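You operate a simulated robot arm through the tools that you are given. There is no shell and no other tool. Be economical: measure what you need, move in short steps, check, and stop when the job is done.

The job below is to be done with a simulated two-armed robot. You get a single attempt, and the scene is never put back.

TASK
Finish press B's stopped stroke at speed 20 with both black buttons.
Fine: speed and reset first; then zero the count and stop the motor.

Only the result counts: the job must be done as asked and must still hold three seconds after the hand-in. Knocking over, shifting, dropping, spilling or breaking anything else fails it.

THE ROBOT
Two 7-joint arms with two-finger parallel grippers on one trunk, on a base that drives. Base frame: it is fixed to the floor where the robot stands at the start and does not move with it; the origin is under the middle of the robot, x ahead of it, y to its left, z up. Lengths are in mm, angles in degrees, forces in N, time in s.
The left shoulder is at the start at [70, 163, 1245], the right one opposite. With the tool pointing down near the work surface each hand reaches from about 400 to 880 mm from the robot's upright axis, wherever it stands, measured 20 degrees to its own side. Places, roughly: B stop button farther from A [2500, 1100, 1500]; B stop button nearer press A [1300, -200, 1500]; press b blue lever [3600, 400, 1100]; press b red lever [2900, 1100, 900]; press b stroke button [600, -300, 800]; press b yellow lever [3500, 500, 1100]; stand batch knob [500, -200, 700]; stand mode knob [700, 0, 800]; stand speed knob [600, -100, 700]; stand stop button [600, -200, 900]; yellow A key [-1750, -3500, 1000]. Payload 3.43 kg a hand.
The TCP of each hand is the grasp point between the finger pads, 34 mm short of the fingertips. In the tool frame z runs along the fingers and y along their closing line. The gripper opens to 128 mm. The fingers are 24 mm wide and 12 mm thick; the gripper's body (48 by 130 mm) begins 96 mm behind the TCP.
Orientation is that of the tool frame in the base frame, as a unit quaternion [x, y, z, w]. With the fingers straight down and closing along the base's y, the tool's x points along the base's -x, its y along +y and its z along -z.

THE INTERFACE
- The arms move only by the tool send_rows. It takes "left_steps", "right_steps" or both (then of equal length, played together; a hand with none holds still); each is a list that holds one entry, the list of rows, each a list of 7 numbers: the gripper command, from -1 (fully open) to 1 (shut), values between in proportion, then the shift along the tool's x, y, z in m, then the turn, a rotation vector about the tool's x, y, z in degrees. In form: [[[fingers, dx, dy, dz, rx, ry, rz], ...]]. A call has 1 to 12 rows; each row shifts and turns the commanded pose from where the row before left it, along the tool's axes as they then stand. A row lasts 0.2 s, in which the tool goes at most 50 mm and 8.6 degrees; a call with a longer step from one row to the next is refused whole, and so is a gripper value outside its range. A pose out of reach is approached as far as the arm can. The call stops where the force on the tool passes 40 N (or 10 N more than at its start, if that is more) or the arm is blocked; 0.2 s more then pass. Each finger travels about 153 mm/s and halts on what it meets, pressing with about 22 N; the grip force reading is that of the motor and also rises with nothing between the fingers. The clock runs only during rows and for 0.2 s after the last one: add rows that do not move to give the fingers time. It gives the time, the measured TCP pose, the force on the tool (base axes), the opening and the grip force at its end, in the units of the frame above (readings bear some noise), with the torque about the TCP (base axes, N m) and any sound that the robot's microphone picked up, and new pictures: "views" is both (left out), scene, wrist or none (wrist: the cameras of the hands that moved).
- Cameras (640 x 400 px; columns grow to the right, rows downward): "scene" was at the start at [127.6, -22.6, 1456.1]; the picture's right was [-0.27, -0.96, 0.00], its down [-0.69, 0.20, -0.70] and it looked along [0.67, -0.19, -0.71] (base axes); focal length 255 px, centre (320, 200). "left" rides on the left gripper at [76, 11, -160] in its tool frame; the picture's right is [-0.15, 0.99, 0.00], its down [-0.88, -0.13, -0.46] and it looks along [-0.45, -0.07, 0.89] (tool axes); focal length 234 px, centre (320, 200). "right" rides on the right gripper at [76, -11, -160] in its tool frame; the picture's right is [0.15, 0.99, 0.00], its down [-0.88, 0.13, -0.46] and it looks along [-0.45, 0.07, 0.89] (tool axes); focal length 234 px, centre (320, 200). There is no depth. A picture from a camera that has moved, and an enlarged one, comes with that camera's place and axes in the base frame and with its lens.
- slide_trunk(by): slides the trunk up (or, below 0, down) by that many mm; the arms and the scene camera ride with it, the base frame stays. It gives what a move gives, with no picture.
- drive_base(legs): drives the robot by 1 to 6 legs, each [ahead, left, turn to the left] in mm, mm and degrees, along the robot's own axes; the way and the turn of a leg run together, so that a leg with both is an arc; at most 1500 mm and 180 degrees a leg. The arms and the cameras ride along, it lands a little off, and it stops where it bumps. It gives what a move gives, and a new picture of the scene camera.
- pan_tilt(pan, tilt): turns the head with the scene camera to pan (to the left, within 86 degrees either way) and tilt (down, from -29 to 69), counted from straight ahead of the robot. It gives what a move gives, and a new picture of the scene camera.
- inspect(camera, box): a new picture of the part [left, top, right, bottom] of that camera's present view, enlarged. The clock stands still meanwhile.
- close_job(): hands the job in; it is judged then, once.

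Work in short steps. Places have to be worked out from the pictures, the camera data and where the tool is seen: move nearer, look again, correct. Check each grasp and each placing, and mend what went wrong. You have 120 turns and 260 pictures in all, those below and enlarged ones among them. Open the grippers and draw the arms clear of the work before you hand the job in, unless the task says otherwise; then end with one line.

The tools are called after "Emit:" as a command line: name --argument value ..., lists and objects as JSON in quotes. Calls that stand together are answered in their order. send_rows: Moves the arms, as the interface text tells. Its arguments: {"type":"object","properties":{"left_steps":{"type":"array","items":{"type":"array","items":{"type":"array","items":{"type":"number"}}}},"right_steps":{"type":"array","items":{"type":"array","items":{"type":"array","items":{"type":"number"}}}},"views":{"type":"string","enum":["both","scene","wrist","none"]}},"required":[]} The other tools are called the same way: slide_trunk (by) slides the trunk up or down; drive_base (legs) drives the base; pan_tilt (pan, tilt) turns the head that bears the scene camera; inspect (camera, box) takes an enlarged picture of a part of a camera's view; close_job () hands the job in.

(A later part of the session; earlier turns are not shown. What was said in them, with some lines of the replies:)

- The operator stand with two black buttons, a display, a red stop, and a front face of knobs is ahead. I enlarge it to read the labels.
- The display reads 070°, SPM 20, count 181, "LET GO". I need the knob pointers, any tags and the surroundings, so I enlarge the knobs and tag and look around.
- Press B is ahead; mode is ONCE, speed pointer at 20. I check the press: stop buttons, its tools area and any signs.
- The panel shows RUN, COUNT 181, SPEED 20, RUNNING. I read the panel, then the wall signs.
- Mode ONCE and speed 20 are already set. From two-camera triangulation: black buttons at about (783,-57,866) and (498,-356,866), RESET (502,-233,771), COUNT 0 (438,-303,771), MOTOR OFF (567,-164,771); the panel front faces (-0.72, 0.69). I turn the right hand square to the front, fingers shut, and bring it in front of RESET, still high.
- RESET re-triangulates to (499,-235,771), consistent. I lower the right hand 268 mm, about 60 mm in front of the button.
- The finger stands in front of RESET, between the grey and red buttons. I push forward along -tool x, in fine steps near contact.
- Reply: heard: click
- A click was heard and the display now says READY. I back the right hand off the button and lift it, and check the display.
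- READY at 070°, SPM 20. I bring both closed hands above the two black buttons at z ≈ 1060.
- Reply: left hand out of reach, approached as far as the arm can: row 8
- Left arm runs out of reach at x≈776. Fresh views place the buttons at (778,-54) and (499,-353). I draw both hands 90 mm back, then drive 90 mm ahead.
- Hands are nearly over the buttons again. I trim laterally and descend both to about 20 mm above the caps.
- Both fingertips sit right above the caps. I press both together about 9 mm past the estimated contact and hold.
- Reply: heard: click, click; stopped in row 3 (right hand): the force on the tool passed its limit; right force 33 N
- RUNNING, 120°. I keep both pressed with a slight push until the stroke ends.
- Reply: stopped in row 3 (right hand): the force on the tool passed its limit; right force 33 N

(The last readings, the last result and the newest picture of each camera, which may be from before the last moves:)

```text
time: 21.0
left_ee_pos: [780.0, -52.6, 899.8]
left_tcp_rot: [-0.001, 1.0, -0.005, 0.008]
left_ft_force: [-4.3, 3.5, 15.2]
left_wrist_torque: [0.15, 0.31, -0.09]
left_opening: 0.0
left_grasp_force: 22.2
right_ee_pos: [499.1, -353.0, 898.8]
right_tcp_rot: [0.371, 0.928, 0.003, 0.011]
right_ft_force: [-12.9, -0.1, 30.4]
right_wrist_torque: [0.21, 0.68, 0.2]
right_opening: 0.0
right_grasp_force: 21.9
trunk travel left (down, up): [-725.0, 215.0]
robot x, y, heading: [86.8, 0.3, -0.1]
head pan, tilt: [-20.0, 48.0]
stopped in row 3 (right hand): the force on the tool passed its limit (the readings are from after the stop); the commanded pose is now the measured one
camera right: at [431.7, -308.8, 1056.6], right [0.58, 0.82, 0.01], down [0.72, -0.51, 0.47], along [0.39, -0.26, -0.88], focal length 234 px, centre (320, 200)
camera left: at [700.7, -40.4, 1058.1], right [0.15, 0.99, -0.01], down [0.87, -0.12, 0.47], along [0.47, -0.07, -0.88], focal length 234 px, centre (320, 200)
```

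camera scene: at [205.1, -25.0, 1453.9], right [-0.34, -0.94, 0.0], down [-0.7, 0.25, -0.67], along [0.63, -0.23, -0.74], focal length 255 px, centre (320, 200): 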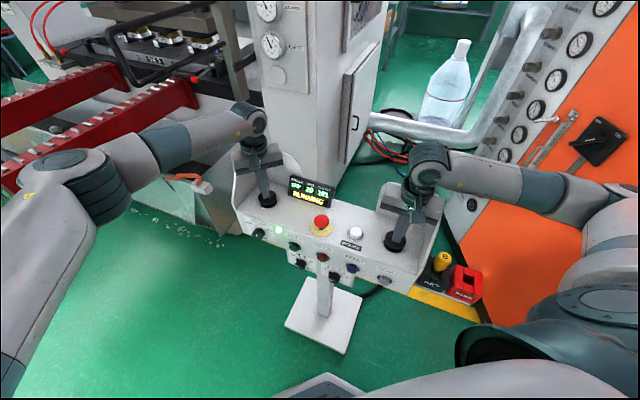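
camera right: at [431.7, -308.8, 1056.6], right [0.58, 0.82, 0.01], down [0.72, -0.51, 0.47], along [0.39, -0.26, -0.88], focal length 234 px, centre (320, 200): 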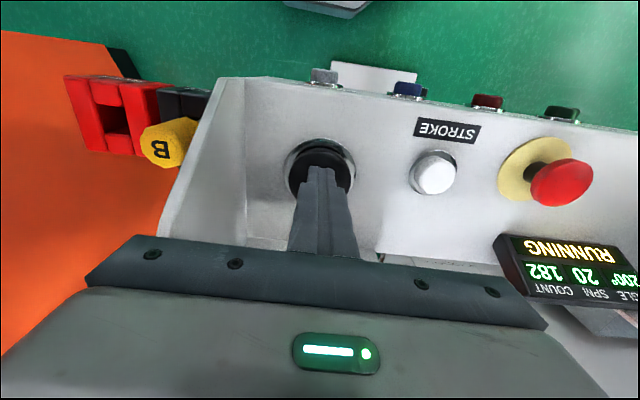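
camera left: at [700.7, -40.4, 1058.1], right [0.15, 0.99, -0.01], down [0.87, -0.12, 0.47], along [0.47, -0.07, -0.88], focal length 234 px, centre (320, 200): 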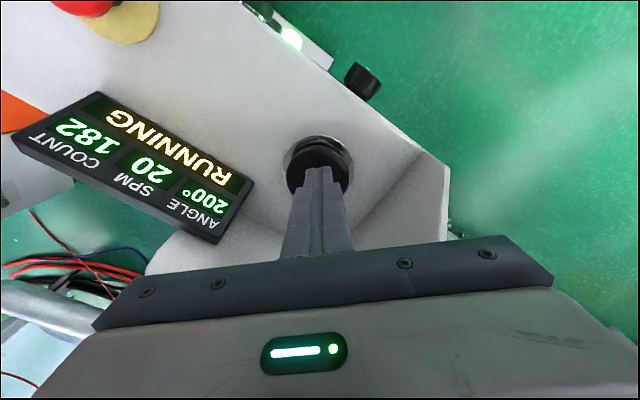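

At 200°, count 182, still running. I hold with no extra push.

Emit:
send_rows --left_steps '[[[1, 0, 0, 0, 0, 0, 0], [1, 0, 0, 0, 0, 0, 0], [1, 0, 0, 0, 0, 0, 0], [1, 0, 0, 0, 0, 0, 0], [1, 0, 0, 0, 0, 0, 0], [1, 0, 0, 0, 0, 0, 0], [1, 0, 0, 0, 0, 0, 0]]]' --right_steps '[[[1, 0, 0, 0, 0, 0, 0], [1, 0, 0, 0, 0, 0, 0], [1, 0, 0, 0, 0, 0, 0], [1, 0, 0, 0, 0, 0, 0], [1, 0, 0, 0, 0, 0, 0], [1, 0, 0, 0, 0, 0, 0], [1, 0, 0, 0, 0, 0, 0]]]' --views "wrist"

```text
time: 21.9
left_ee_pos: [781.0, -54.3, 899.7]
left_tcp_rot: [0.0, 1.0, -0.005, 0.008]
left_ft_force: [-2.7, 4.1, 12.3]
left_wrist_torque: [0.17, 0.27, -0.07]
left_opening: 0.0
left_grasp_force: 22.3
right_ee_pos: [498.7, -352.7, 900.5]
right_tcp_rot: [0.372, 0.928, 0.003, 0.012]
right_ft_force: [-11.6, 0.5, 28.7]
right_wrist_torque: [0.24, 0.64, 0.16]
right_opening: 0.0
right_grasp_force: 21.9
trunk travel left (down, up): [-725.0, 215.0]
robot x, y, heading: [87.4, 1.9, 0.3]
head pan, tilt: [-20.0, 48.0]
stopped in row 4 (right hand): the force on the tool passed its limit (the readings are from after the stop); the commanded pose is now the measured one
camera right: at [432.0, -308.9, 1056.7], right [0.58, 0.82, 0.01], down [0.72, -0.51, 0.47], along [0.39, -0.26, -0.88], focal length 234 px, centre (320, 200)
camera left: at [701.3, -40.9, 1058.1], right [0.15, 0.99, -0.01], down [0.87, -0.12, 0.47], along [0.47, -0.08, -0.88], focal length 234 px, centre (320, 200)
```

right: 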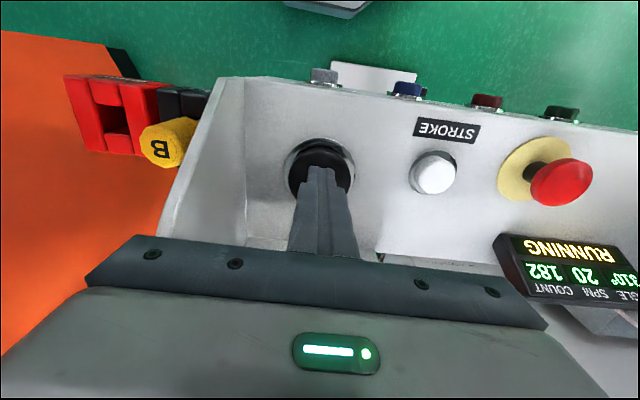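
left: 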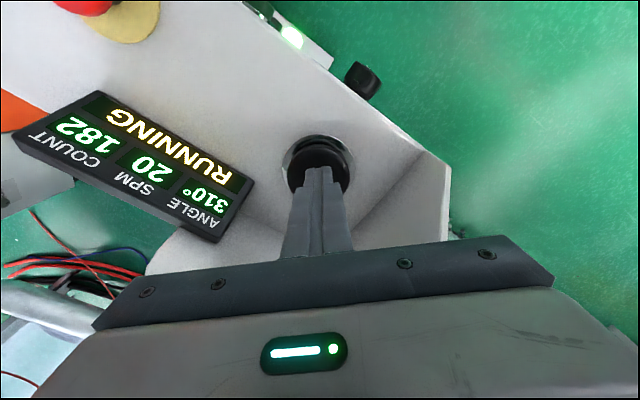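

At 310°; I hold a bit longer to reach the top.

Emit:
send_rows --left_steps '[[[1, 0, 0, 0, 0, 0, 0], [1, 0, 0, 0, 0, 0, 0], [1, 0, 0, 0, 0, 0, 0]]]' --right_steps '[[[1, 0, 0, 0, 0, 0, 0], [1, 0, 0, 0, 0, 0, 0], [1, 0, 0, 0, 0, 0, 0]]]' --views "wrist"

```text
time: 22.7
left_ee_pos: [780.5, -54.6, 900.1]
left_tcp_rot: [0.0, 1.0, -0.005, 0.008]
left_ft_force: [2.2, -0.7, 15.0]
left_wrist_torque: [0.06, 0.15, -0.12]
left_opening: 0.0
left_grasp_force: 22.3
right_ee_pos: [498.1, -353.9, 898.8]
right_tcp_rot: [0.373, 0.928, 0.003, 0.011]
right_ft_force: [-14.1, 2.7, 37.1]
right_wrist_torque: [0.31, 0.79, 0.12]
right_opening: 0.0
right_grasp_force: 22.9
trunk travel left (down, up): [-725.0, 215.0]
robot x, y, heading: [90.4, -3.8, -0.3]
head pan, tilt: [-20.0, 48.0]
camera right: at [432.4, -308.8, 1056.4], right [0.58, 0.82, 0.01], down [0.72, -0.51, 0.47], along [0.39, -0.27, -0.88], focal length 234 px, centre (320, 200)
camera left: at [701.2, -40.8, 1057.9], right [0.15, 0.99, -0.01], down [0.87, -0.12, 0.47], along [0.47, -0.08, -0.88], focal length 234 px, centre (320, 200)
```

right: 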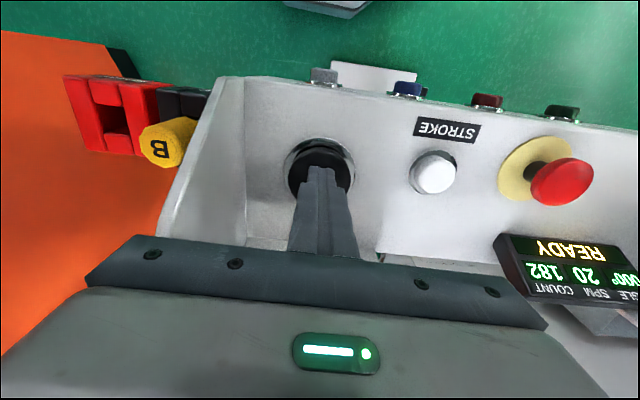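
left: 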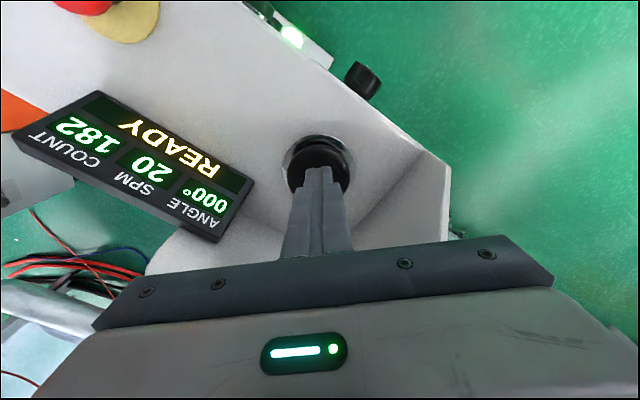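

Stroke complete: 000°, READY, count 182. I lift both hands together.

Emit:
send_rows --left_steps '[[[1, 0, 0, -0.04, 0, 0, 0], [1, 0, 0, -0.04, 0, 0, 0], [1, 0, 0, -0.04, 0, 0, 0], [1, 0, 0, -0.04, 0, 0, 0], [1, 0.04, 0.02, 0, 0, 0, 0], [1, 0.04, 0.02, 0, 0, 0, 0], [1, 0.04, 0.02, 0, 0, 0, 0]]]' --right_steps '[[[1, 0, 0, -0.04, 0, 0, 0], [1, 0, 0, -0.04, 0, 0, 0], [1, 0, 0, -0.04, 0, 0, 0], [1, 0, 0, -0.04, 0, 0, 0], [1, 0, 0, 0, 0, 0, 0], [1, 0, 0, 0, 0, 0, 0], [1, 0, 0, 0, 0, 0, 0]]]' --views "scene"

Emit:
inspect --camera "scene" --box '[225, 150, 455, 300]'

```text
time: 24.3
left_ee_pos: [661.2, 5.4, 1053.7]
left_tcp_rot: [0.0, 1.0, -0.004, 0.008]
left_ft_force: [0.1, -0.7, 0.0]
left_wrist_torque: [-0.03, 0.0, 0.0]
left_opening: 0.0
left_grasp_force: 22.2
right_ee_pos: [498.9, -355.9, 1056.4]
right_tcp_rot: [0.372, 0.928, 0.002, 0.008]
right_ft_force: [0.4, 0.6, -0.1]
right_wrist_torque: [0.01, -0.01, -0.01]
right_opening: 0.0
right_grasp_force: 21.7
trunk travel left (down, up): [-725.0, 215.0]
robot x, y, heading: [88.5, -0.9, -0.3]
head pan, tilt: [-20.0, 48.0]
camera scene: at [210.1, -26.4, 1453.0], right [-0.34, -0.94, 0.0], down [-0.7, 0.25, -0.67], along [0.63, -0.23, -0.74], focal length 255 px, centre (320, 200)
```

scene: 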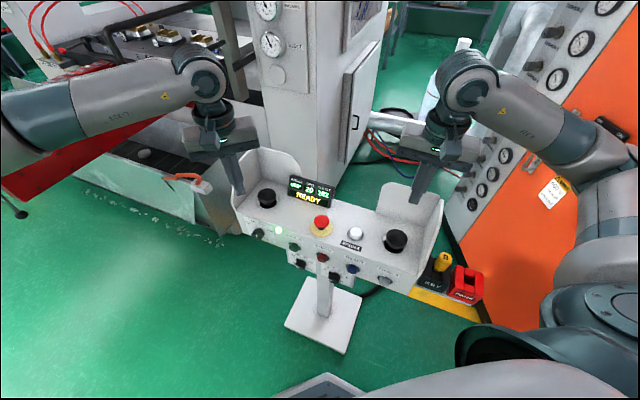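

```text
2.67 times, centred on (340, 225) of scene
camera zoom: at [210.1, -26.4, 1453.0], right [-0.34, -0.94, 0.0], down [-0.7, 0.25, -0.67], along [0.63, -0.23, -0.74], focal length 680 px, centre (267, 133)
```

zoom: 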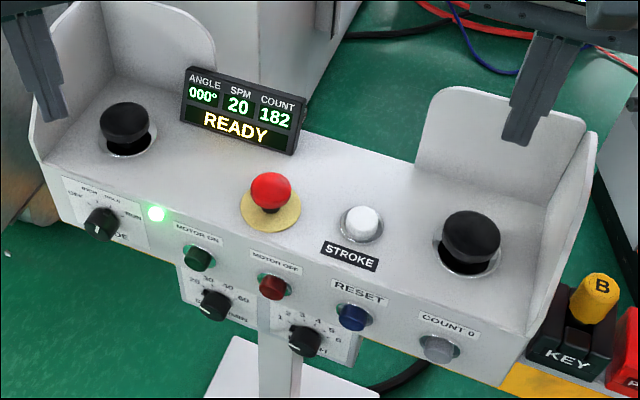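

Panel is READY at 000°, count 182. I drive back 90 mm so the right hand has room for COUNT 0.

Emit:
drive_base --legs '[[-90, 0, 0]]'

Emit:
send_rows --right_steps '[[[1, 0, 0, 0, 0.56, 0.74, 0], [1, 0.0262, 0.0202, 0, 0, 0, 0], [1, 0.0262, 0.0202, 0, 0, 0, 0], [1, 0.0262, 0.0202, 0, 0, 0, 0], [1, 0, 0, 0, 0, 0, 0]]]' --views "wrist"

```text
time: 25.4
left_ee_pos: [573.1, 5.2, 1052.7]
left_tcp_rot: [-0.001, 1.0, -0.003, 0.007]
left_ft_force: [0.0, 0.3, 0.0]
left_wrist_torque: [0.01, -0.02, 0.05]
left_opening: 0.1
left_grasp_force: 21.8
right_ee_pos: [410.7, -355.8, 1056.0]
right_tcp_rot: [0.373, 0.928, 0.003, 0.008]
right_ft_force: [0.1, -0.3, -0.3]
right_wrist_torque: [-0.03, 0.0, 0.03]
right_opening: 0.1
right_grasp_force: 21.7
trunk travel left (down, up): [-725.0, 215.0]
robot x, y, heading: [-1.5, 4.2, 0.0]
head pan, tilt: [-20.0, 48.0]
camera scene: at [122.3, -27.3, 1452.7], right [-0.34, -0.94, 0.0], down [-0.7, 0.25, -0.67], along [0.63, -0.23, -0.74], focal length 255 px, centre (320, 200)
```

scene: 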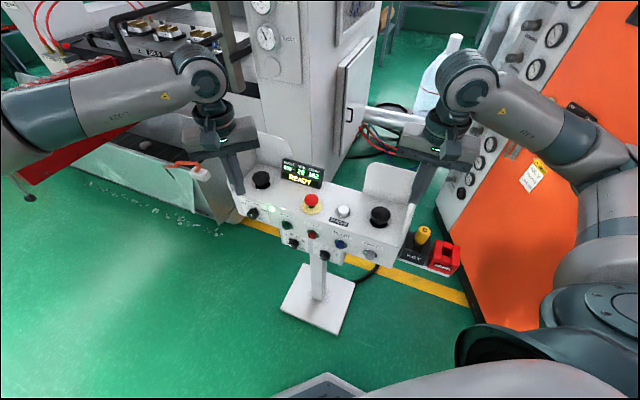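

```text
time: 26.6
left_ee_pos: [572.8, 4.5, 1054.6]
left_tcp_rot: [0.0, 1.0, -0.004, 0.006]
left_ft_force: [-0.4, -0.7, 0.0]
left_wrist_torque: [0.04, -0.01, -0.01]
left_opening: 0.3
left_grasp_force: 22.1
right_ee_pos: [395.5, -258.5, 1055.1]
right_tcp_rot: [0.373, 0.928, 0.001, 0.0]
right_ft_force: [0.4, -0.2, 0.9]
right_wrist_torque: [-0.05, -0.01, 0.02]
right_opening: 0.0
right_grasp_force: 21.9
trunk travel left (down, up): [-725.0, 215.0]
robot x, y, heading: [-1.7, -0.5, -0.4]
head pan, tilt: [-20.0, 48.0]
camera right: at [331.5, -214.8, 1214.6], right [0.58, 0.82, 0.0], down [0.73, -0.52, 0.46], along [0.37, -0.26, -0.89], focal length 234 px, centre (320, 200)
```

right: 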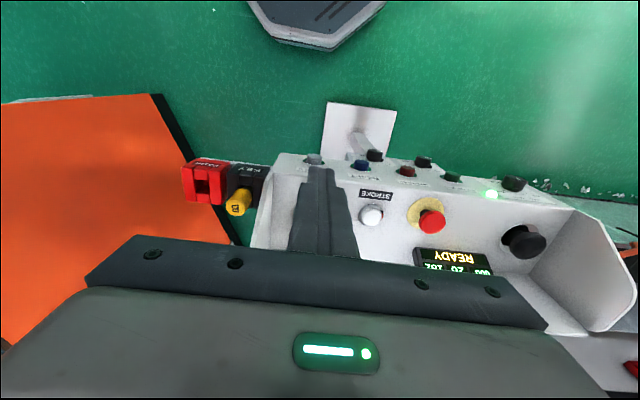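

COUNT 0 appears exactly where RESET did in the matching pose. I descend 264 mm in front of it.

Emit:
send_rows --right_steps '[[[1, 0, 0, 0.044, 0, 0, 0], [1, 0, 0, 0.044, 0, 0, 0], [1, 0, 0, 0.044, 0, 0, 0], [1, 0, 0, 0.044, 0, 0, 0], [1, 0, 0, 0.044, 0, 0, 0], [1, 0, 0, 0.044, 0, 0, 0], [1, 0, 0, 0, 0, 0, 0]]]' --views "wrist"

```text
time: 28.2
left_ee_pos: [573.5, 5.4, 1053.9]
left_tcp_rot: [-0.001, 1.0, -0.004, 0.007]
left_ft_force: [0.2, 0.1, 0.3]
left_wrist_torque: [-0.02, -0.01, 0.01]
left_opening: 0.0
left_grasp_force: 21.8
right_ee_pos: [392.2, -258.3, 793.3]
right_tcp_rot: [0.373, 0.928, 0.0, 0.0]
right_ft_force: [0.8, 0.3, -0.7]
right_wrist_torque: [0.0, 0.01, 0.0]
right_opening: 0.0
right_grasp_force: 22.2
trunk travel left (down, up): [-725.0, 215.0]
robot x, y, heading: [-0.9, -0.9, -0.0]
head pan, tilt: [-20.0, 48.0]
camera right: at [329.2, -214.4, 951.2], right [0.58, 0.82, 0.0], down [0.73, -0.52, 0.46], along [0.37, -0.26, -0.89], focal length 234 px, centre (320, 200)
```

right: 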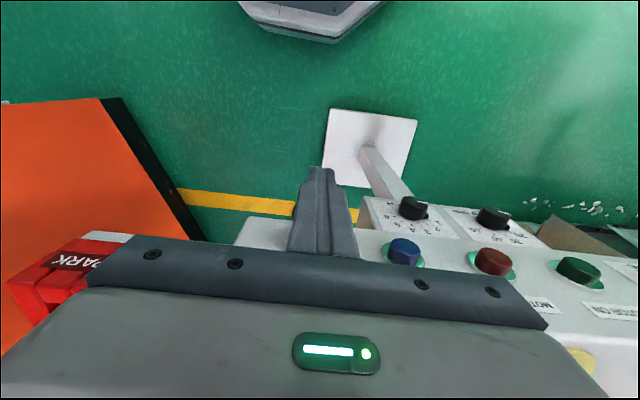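

In place; I push COUNT 0 the same 50 mm.

Emit:
send_rows --right_steps '[[[1, -0.012, 0, 0, 0, 0, 0], [1, -0.012, 0, 0, 0, 0, 0], [1, -0.012, 0, 0, 0, 0, 0], [1, -0.004, 0, 0, 0, 0, 0], [1, -0.004, 0, 0, 0, 0, 0], [1, -0.003, 0, 0, 0, 0, 0], [1, -0.003, 0, 0, 0, 0, 0], [1, 0, 0, 0, 0, 0, 0]]]'

Emit:
inspect --camera "scene" --box '[275, 150, 335, 190]'

```text
time: 30.0
left_ee_pos: [574.0, 4.0, 1052.7]
left_tcp_rot: [-0.001, 1.0, -0.002, 0.007]
left_ft_force: [-0.2, 0.0, 0.1]
left_wrist_torque: [0.01, -0.04, -0.01]
left_opening: 0.3
left_grasp_force: 22.3
right_ee_pos: [432.5, -292.6, 791.5]
right_tcp_rot: [0.373, 0.928, 0.001, -0.001]
right_ft_force: [-2.6, 2.7, 0.6]
right_wrist_torque: [0.05, 0.02, 0.02]
right_opening: 0.0
right_grasp_force: 21.6
trunk travel left (down, up): [-725.0, 215.0]
robot x, y, heading: [-3.7, 0.7, -0.2]
head pan, tilt: [-20.0, 48.0]
heard: click
camera scene: at [121.9, -27.1, 1452.8], right [-0.34, -0.94, 0.0], down [-0.7, 0.25, -0.67], along [0.63, -0.23, -0.74], focal length 255 px, centre (320, 200)
camera right: at [368.1, -248.7, 950.3], right [0.58, 0.82, 0.0], down [0.73, -0.52, 0.45], along [0.37, -0.26, -0.89], focal length 234 px, centre (320, 200)
```

scene: 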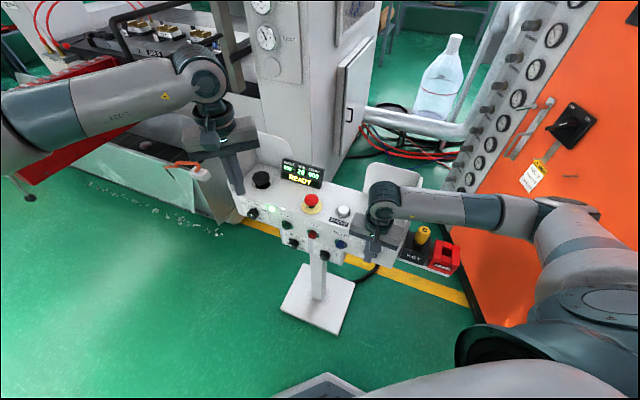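
right: 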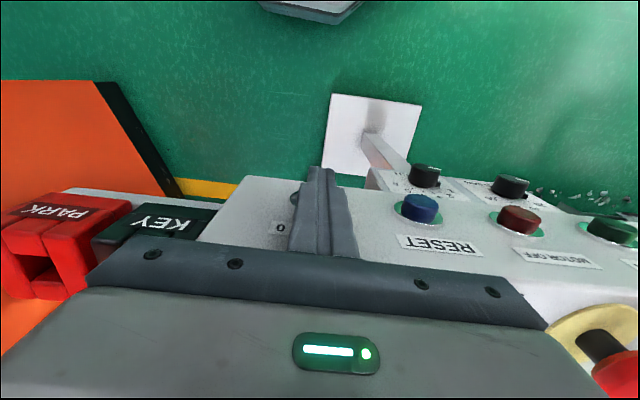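

```text
10.00 times, centred on (305, 170) of scene
camera zoom: at [121.9, -27.1, 1452.8], right [-0.34, -0.94, 0.0], down [-0.7, 0.25, -0.67], along [0.63, -0.23, -0.74], focal length 2550 px, centre (470, 500)
```

zoom: 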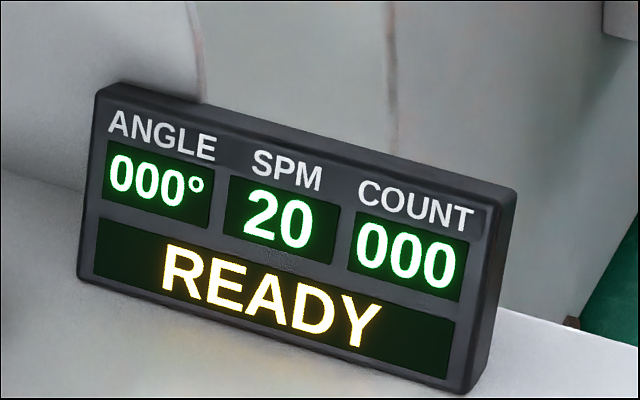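

Count is 000. I retreat, raise, shift 188 mm left along the panel to MOTOR OFF and lower, with the left hand moving 160 mm out of the way.

Emit:
send_rows --left_steps '[[[1, 0, 0.04, 0, 0, 0, 0], [1, 0, 0.04, 0, 0, 0, 0], [1, 0, 0.04, 0, 0, 0, 0], [1, 0, 0.04, 0, 0, 0, 0], [1, 0, 0, 0, 0, 0, 0], [1, 0, 0, 0, 0, 0, 0], [1, 0, 0, 0, 0, 0, 0], [1, 0, 0, 0, 0, 0, 0], [1, 0, 0, 0, 0, 0, 0], [1, 0, 0, 0, 0, 0, 0], [1, 0, 0, 0, 0, 0, 0]]]' --right_steps '[[[1, 0.025, 0, 0, 0, 0, 0], [1, 0.025, 0, 0, 0, 0, 0], [1, 0, 0, -0.04, 0, 0, 0], [1, 0, 0, -0.04, 0, 0, 0], [1, 0, 0.047, 0, 0, 0, 0], [1, 0, 0.047, 0, 0, 0, 0], [1, 0, 0.047, 0, 0, 0, 0], [1, 0, 0.047, 0, 0, 0, 0], [1, 0, 0, 0.04, 0, 0, 0], [1, 0, 0, 0.04, 0, 0, 0], [1, 0, 0, 0, 0, 0, 0]]]'

```text
time: 32.4
left_ee_pos: [573.1, 169.2, 1050.6]
left_tcp_rot: [-0.001, 1.0, -0.003, 0.006]
left_ft_force: [0.2, 0.1, -0.2]
left_wrist_torque: [0.04, 0.01, -0.01]
left_opening: 0.0
left_grasp_force: 22.5
right_ee_pos: [526.9, -121.0, 792.9]
right_tcp_rot: [0.373, 0.928, 0.001, 0.001]
right_ft_force: [0.6, -0.1, -1.2]
right_wrist_torque: [0.0, -0.02, -0.02]
right_opening: 0.0
right_grasp_force: 23.1
trunk travel left (down, up): [-725.0, 215.0]
robot x, y, heading: [-3.5, -1.2, -0.1]
head pan, tilt: [-20.0, 48.0]
camera scene: at [122.2, -27.1, 1452.8], right [-0.34, -0.94, 0.0], down [-0.7, 0.25, -0.67], along [0.63, -0.23, -0.74], focal length 255 px, centre (320, 200)
camera right: at [462.9, -77.6, 951.3], right [0.58, 0.82, 0.0], down [0.73, -0.52, 0.46], along [0.37, -0.26, -0.89], focal length 234 px, centre (320, 200)
camera left: at [495.2, 180.9, 1209.8], right [0.14, 0.99, -0.01], down [0.88, -0.13, 0.47], along [0.46, -0.07, -0.88], focal length 234 px, centre (320, 200)
```

scene: 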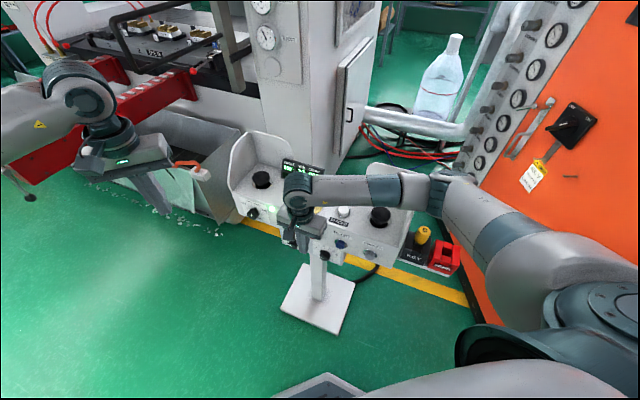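
right: 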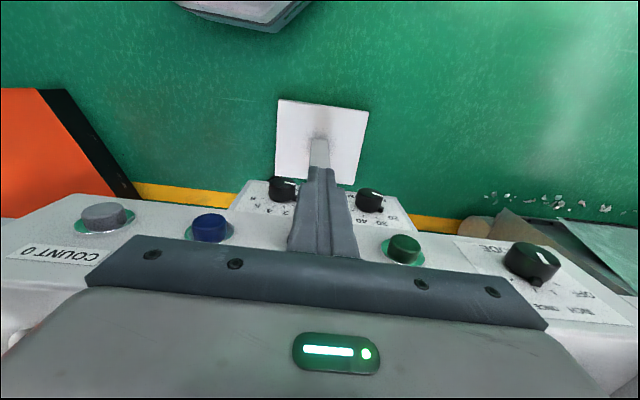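
left: 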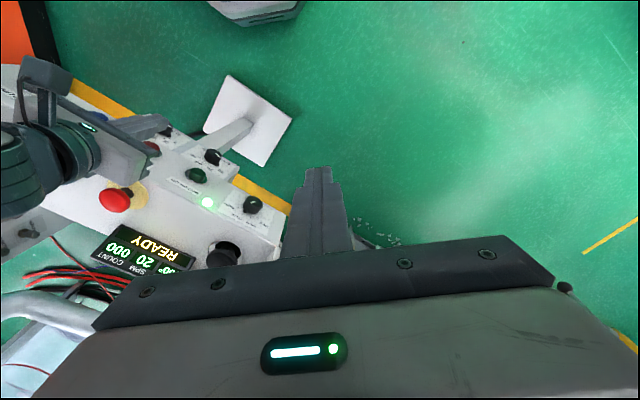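

The finger is in front of MOTOR OFF, between RESET and MOTOR ON. I push 50 mm.

Emit:
send_rows --right_steps '[[[1, -0.012, 0, 0, 0, 0, 0], [1, -0.012, 0, 0, 0, 0, 0], [1, -0.012, 0, 0, 0, 0, 0], [1, -0.004, 0, 0, 0, 0, 0], [1, -0.004, 0, 0, 0, 0, 0], [1, -0.003, 0, 0, 0, 0, 0], [1, -0.003, 0, 0, 0, 0, 0], [1, 0, 0, 0, 0, 0, 0]]]'

Emit:
inspect --camera "left" --box '[80, 150, 280, 280]'

```text
time: 34.2
left_ee_pos: [572.8, 168.9, 1050.9]
left_tcp_rot: [-0.001, 1.0, -0.005, 0.007]
left_ft_force: [0.0, 0.6, 0.7]
left_wrist_torque: [-0.03, -0.04, 0.01]
left_opening: 0.0
left_grasp_force: 22.4
right_ee_pos: [559.9, -155.1, 793.0]
right_tcp_rot: [0.371, 0.928, 0.0, -0.002]
right_ft_force: [-7.5, 8.5, -3.8]
right_wrist_torque: [0.19, 0.23, 0.0]
right_opening: 0.3
right_grasp_force: 21.7
trunk travel left (down, up): [-725.0, 215.0]
robot x, y, heading: [-1.6, 1.8, 0.2]
head pan, tilt: [-20.0, 48.0]
heard: click
camera scene: at [121.8, -26.4, 1452.8], right [-0.34, -0.94, 0.0], down [-0.7, 0.25, -0.67], along [0.63, -0.23, -0.74], focal length 255 px, centre (320, 200)
camera right: at [497.2, -111.3, 951.7], right [0.58, 0.82, 0.0], down [0.73, -0.52, 0.45], along [0.37, -0.26, -0.89], focal length 234 px, centre (320, 200)
```

scene: 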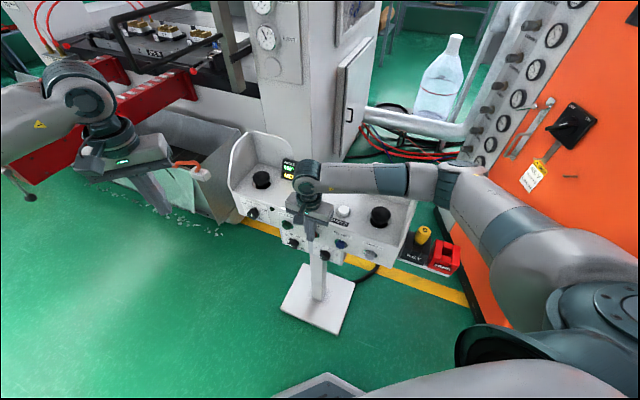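
right: 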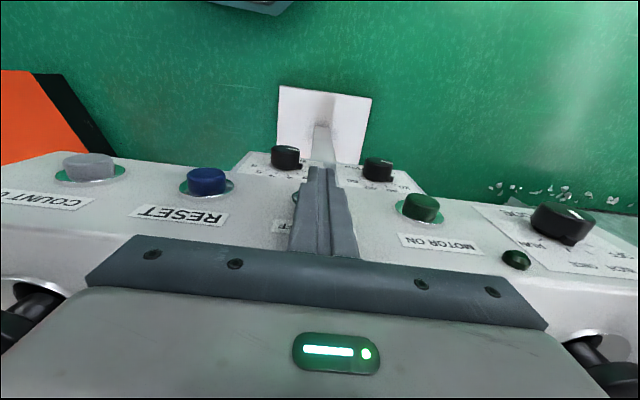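

```text
3.08 times, centred on (180, 215) of left
camera zoom: at [494.8, 181.5, 1209.8], right [0.14, 0.99, -0.01], down [0.88, -0.13, 0.47], along [0.46, -0.07, -0.88], focal length 720 px, centre (751, 154)
```

zoom: 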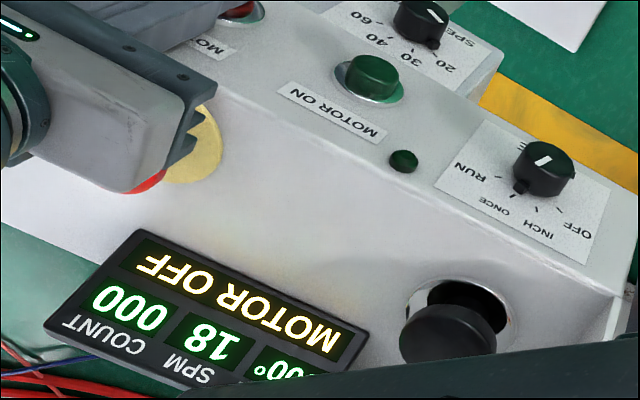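

MOTOR OFF shown, lamp out, the speed coasting down. I back off, lift and open both grippers.

Emit:
send_rows --left_steps '[[[-1, 0, 0, 0, 0, 0, 0], [-1, 0, 0, 0, 0, 0, 0], [-1, 0, 0, 0, 0, 0, 0], [-1, 0, 0, 0, 0, 0, 0], [-1, 0, 0, 0, 0, 0, 0], [-1, 0, 0, 0, 0, 0, 0], [-1, 0, 0, 0, 0, 0, 0], [-1, 0, 0, 0, 0, 0, 0], [-1, 0, 0, 0, 0, 0, 0], [-1, 0, 0, 0, 0, 0, 0], [-1, 0, 0, 0, 0, 0, 0]]]' --right_steps '[[[1, 0.025, 0, 0, 0, 0, 0], [1, 0.025, 0, 0, 0, 0, 0], [1, 0.01, 0, -0.045, 0, 0, 0], [1, 0.01, 0, -0.045, 0, 0, 0], [1, 0, 0, -0.045, 0, 0, 0], [1, 0, 0, -0.045, 0, 0, 0], [1, 0, 0, -0.045, 0, 0, 0], [-1, 0, -0.04, -0.02, 0, 0, 0], [-1, 0, -0.04, 0, 0, 0, 0], [-1, 0, -0.04, 0, 0, 0, 0], [-1, 0, -0.04, 0, 0, 0, 0]]]'

Emit:
inspect --camera "scene" --box '[220, 130, 430, 270]'

```text
time: 36.6
left_ee_pos: [572.5, 167.2, 1053.5]
left_tcp_rot: [-0.001, 1.0, -0.004, 0.007]
left_ft_force: [-0.9, 0.4, -0.1]
left_wrist_torque: [0.01, 0.0, -0.03]
left_opening: 127.9
left_grasp_force: 0.1
right_ee_pos: [400.6, -226.3, 1038.8]
right_tcp_rot: [0.373, 0.928, 0.002, 0.0]
right_ft_force: [-0.2, 1.1, 0.6]
right_wrist_torque: [0.01, 0.03, 0.01]
right_opening: 128.1
right_grasp_force: 0.0
trunk travel left (down, up): [-725.0, 215.0]
robot x, y, heading: [-2.0, -4.2, -0.4]
head pan, tilt: [-20.0, 48.0]
camera scene: at [120.7, -29.2, 1452.9], right [-0.34, -0.94, 0.0], down [-0.7, 0.26, -0.67], along [0.63, -0.23, -0.74], focal length 255 px, centre (320, 200)
camera right: at [336.2, -183.6, 1196.8], right [0.58, 0.82, 0.0], down [0.72, -0.52, 0.46], along [0.37, -0.26, -0.89], focal length 234 px, centre (320, 200)
camera left: at [493.9, 179.2, 1210.7], right [0.14, 0.99, 0.0], down [0.87, -0.13, 0.47], along [0.46, -0.07, -0.88], focal length 234 px, centre (320, 200)
```

scene: 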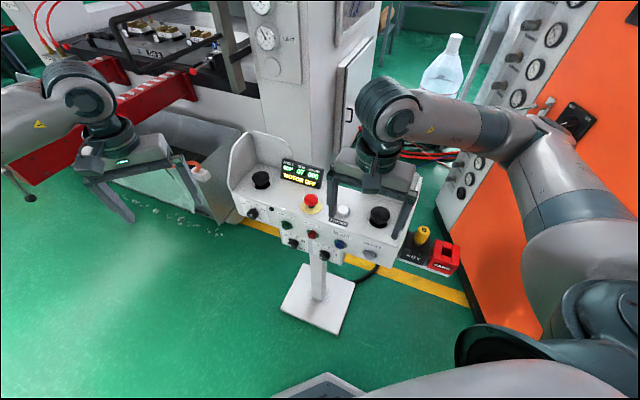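
right: 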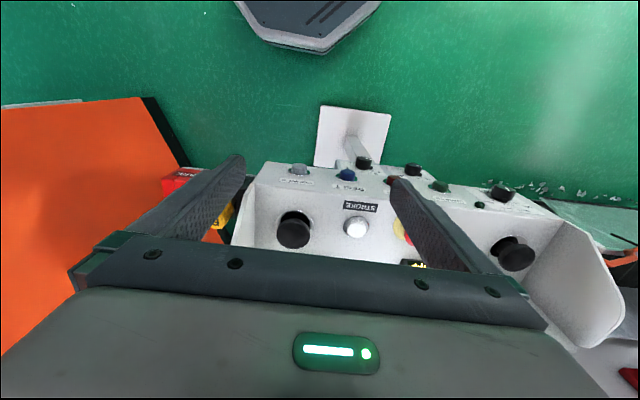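
left: 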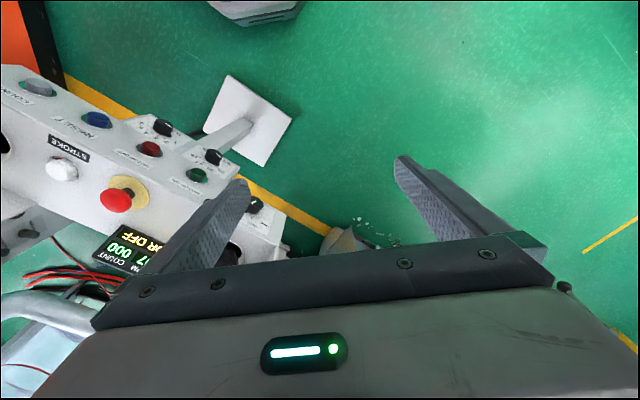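

```text
2.86 times, centred on (325, 200) of scene
camera zoom: at [120.7, -29.2, 1452.9], right [-0.34, -0.94, 0.0], down [-0.7, 0.26, -0.67], along [0.63, -0.23, -0.74], focal length 729 px, centre (306, 200)
```

zoom: 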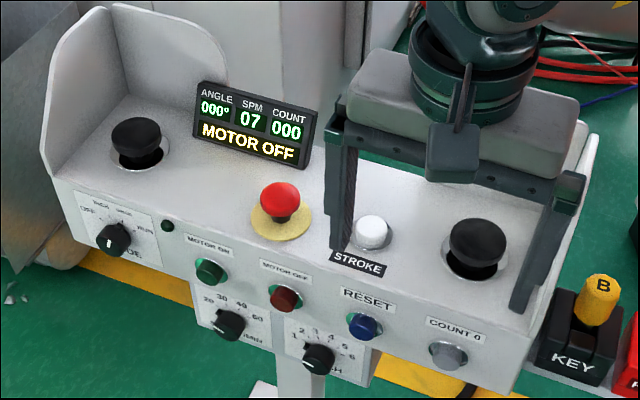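

All states hold; the flywheel is coasting down. I draw the right hand further clear and let time pass before checking again.

Emit:
send_rows --right_steps '[[[-1, 0, 0, -0.03, 0, 0, 0], [-1, 0, -0.04, 0, 0, 0, 0], [-1, 0, -0.04, 0, 0, 0, 0], [-1, 0, 0, 0, 0, 0, 0], [-1, 0, 0, 0, 0, 0, 0], [-1, 0, 0, 0, 0, 0, 0], [-1, 0, 0, 0, 0, 0, 0], [-1, 0, 0, 0, 0, 0, 0], [-1, 0, 0, 0, 0, 0, 0], [-1, 0, 0, 0, 0, 0, 0]]]' --views "none"

Emit:
inspect --camera "scene" --box '[220, 130, 430, 270]'

```text
time: 38.8
left_ee_pos: [574.2, 166.3, 1051.6]
left_tcp_rot: [0.0, 1.0, -0.004, 0.006]
left_ft_force: [-0.7, -0.7, -0.2]
left_wrist_torque: [-0.01, 0.0, 0.0]
left_opening: 128.0
left_grasp_force: 0.1
right_ee_pos: [369.9, -285.2, 1072.9]
right_tcp_rot: [0.373, 0.928, 0.0, 0.0]
right_ft_force: [0.2, 0.2, 0.5]
right_wrist_torque: [0.03, -0.01, -0.01]
right_opening: 128.0
right_grasp_force: 0.1
right hand out of reach, approached as far as the arm can: row 3
trunk travel left (down, up): [-725.0, 215.0]
robot x, y, heading: [-2.1, -5.2, -0.2]
head pan, tilt: [-20.0, 48.0]
```

```text
2.86 times, centred on (325, 200) of scene
camera zoom: at [122.3, -27.5, 1452.8], right [-0.34, -0.94, 0.0], down [-0.7, 0.25, -0.67], along [0.63, -0.23, -0.74], focal length 729 px, centre (306, 200)
```

zoom: 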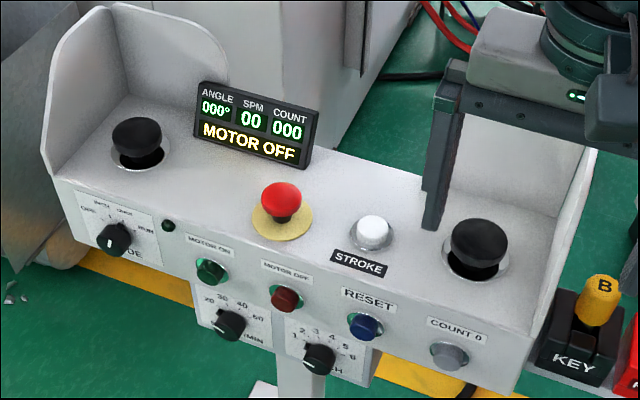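

The display shows 000°, SPM 00, count 000 and MOTOR OFF. Both grippers are open and clear of the stand, so I hand the job in.

Emit:
close_job

```text
The job is handed in.
```

Press B's stopped stroke was finished with both black buttons at speed 20 (the knob was already at 20) after a reset. The count was then zeroed and the motor stopped; the display read 000°, count 000, MOTOR OFF at hand-in.
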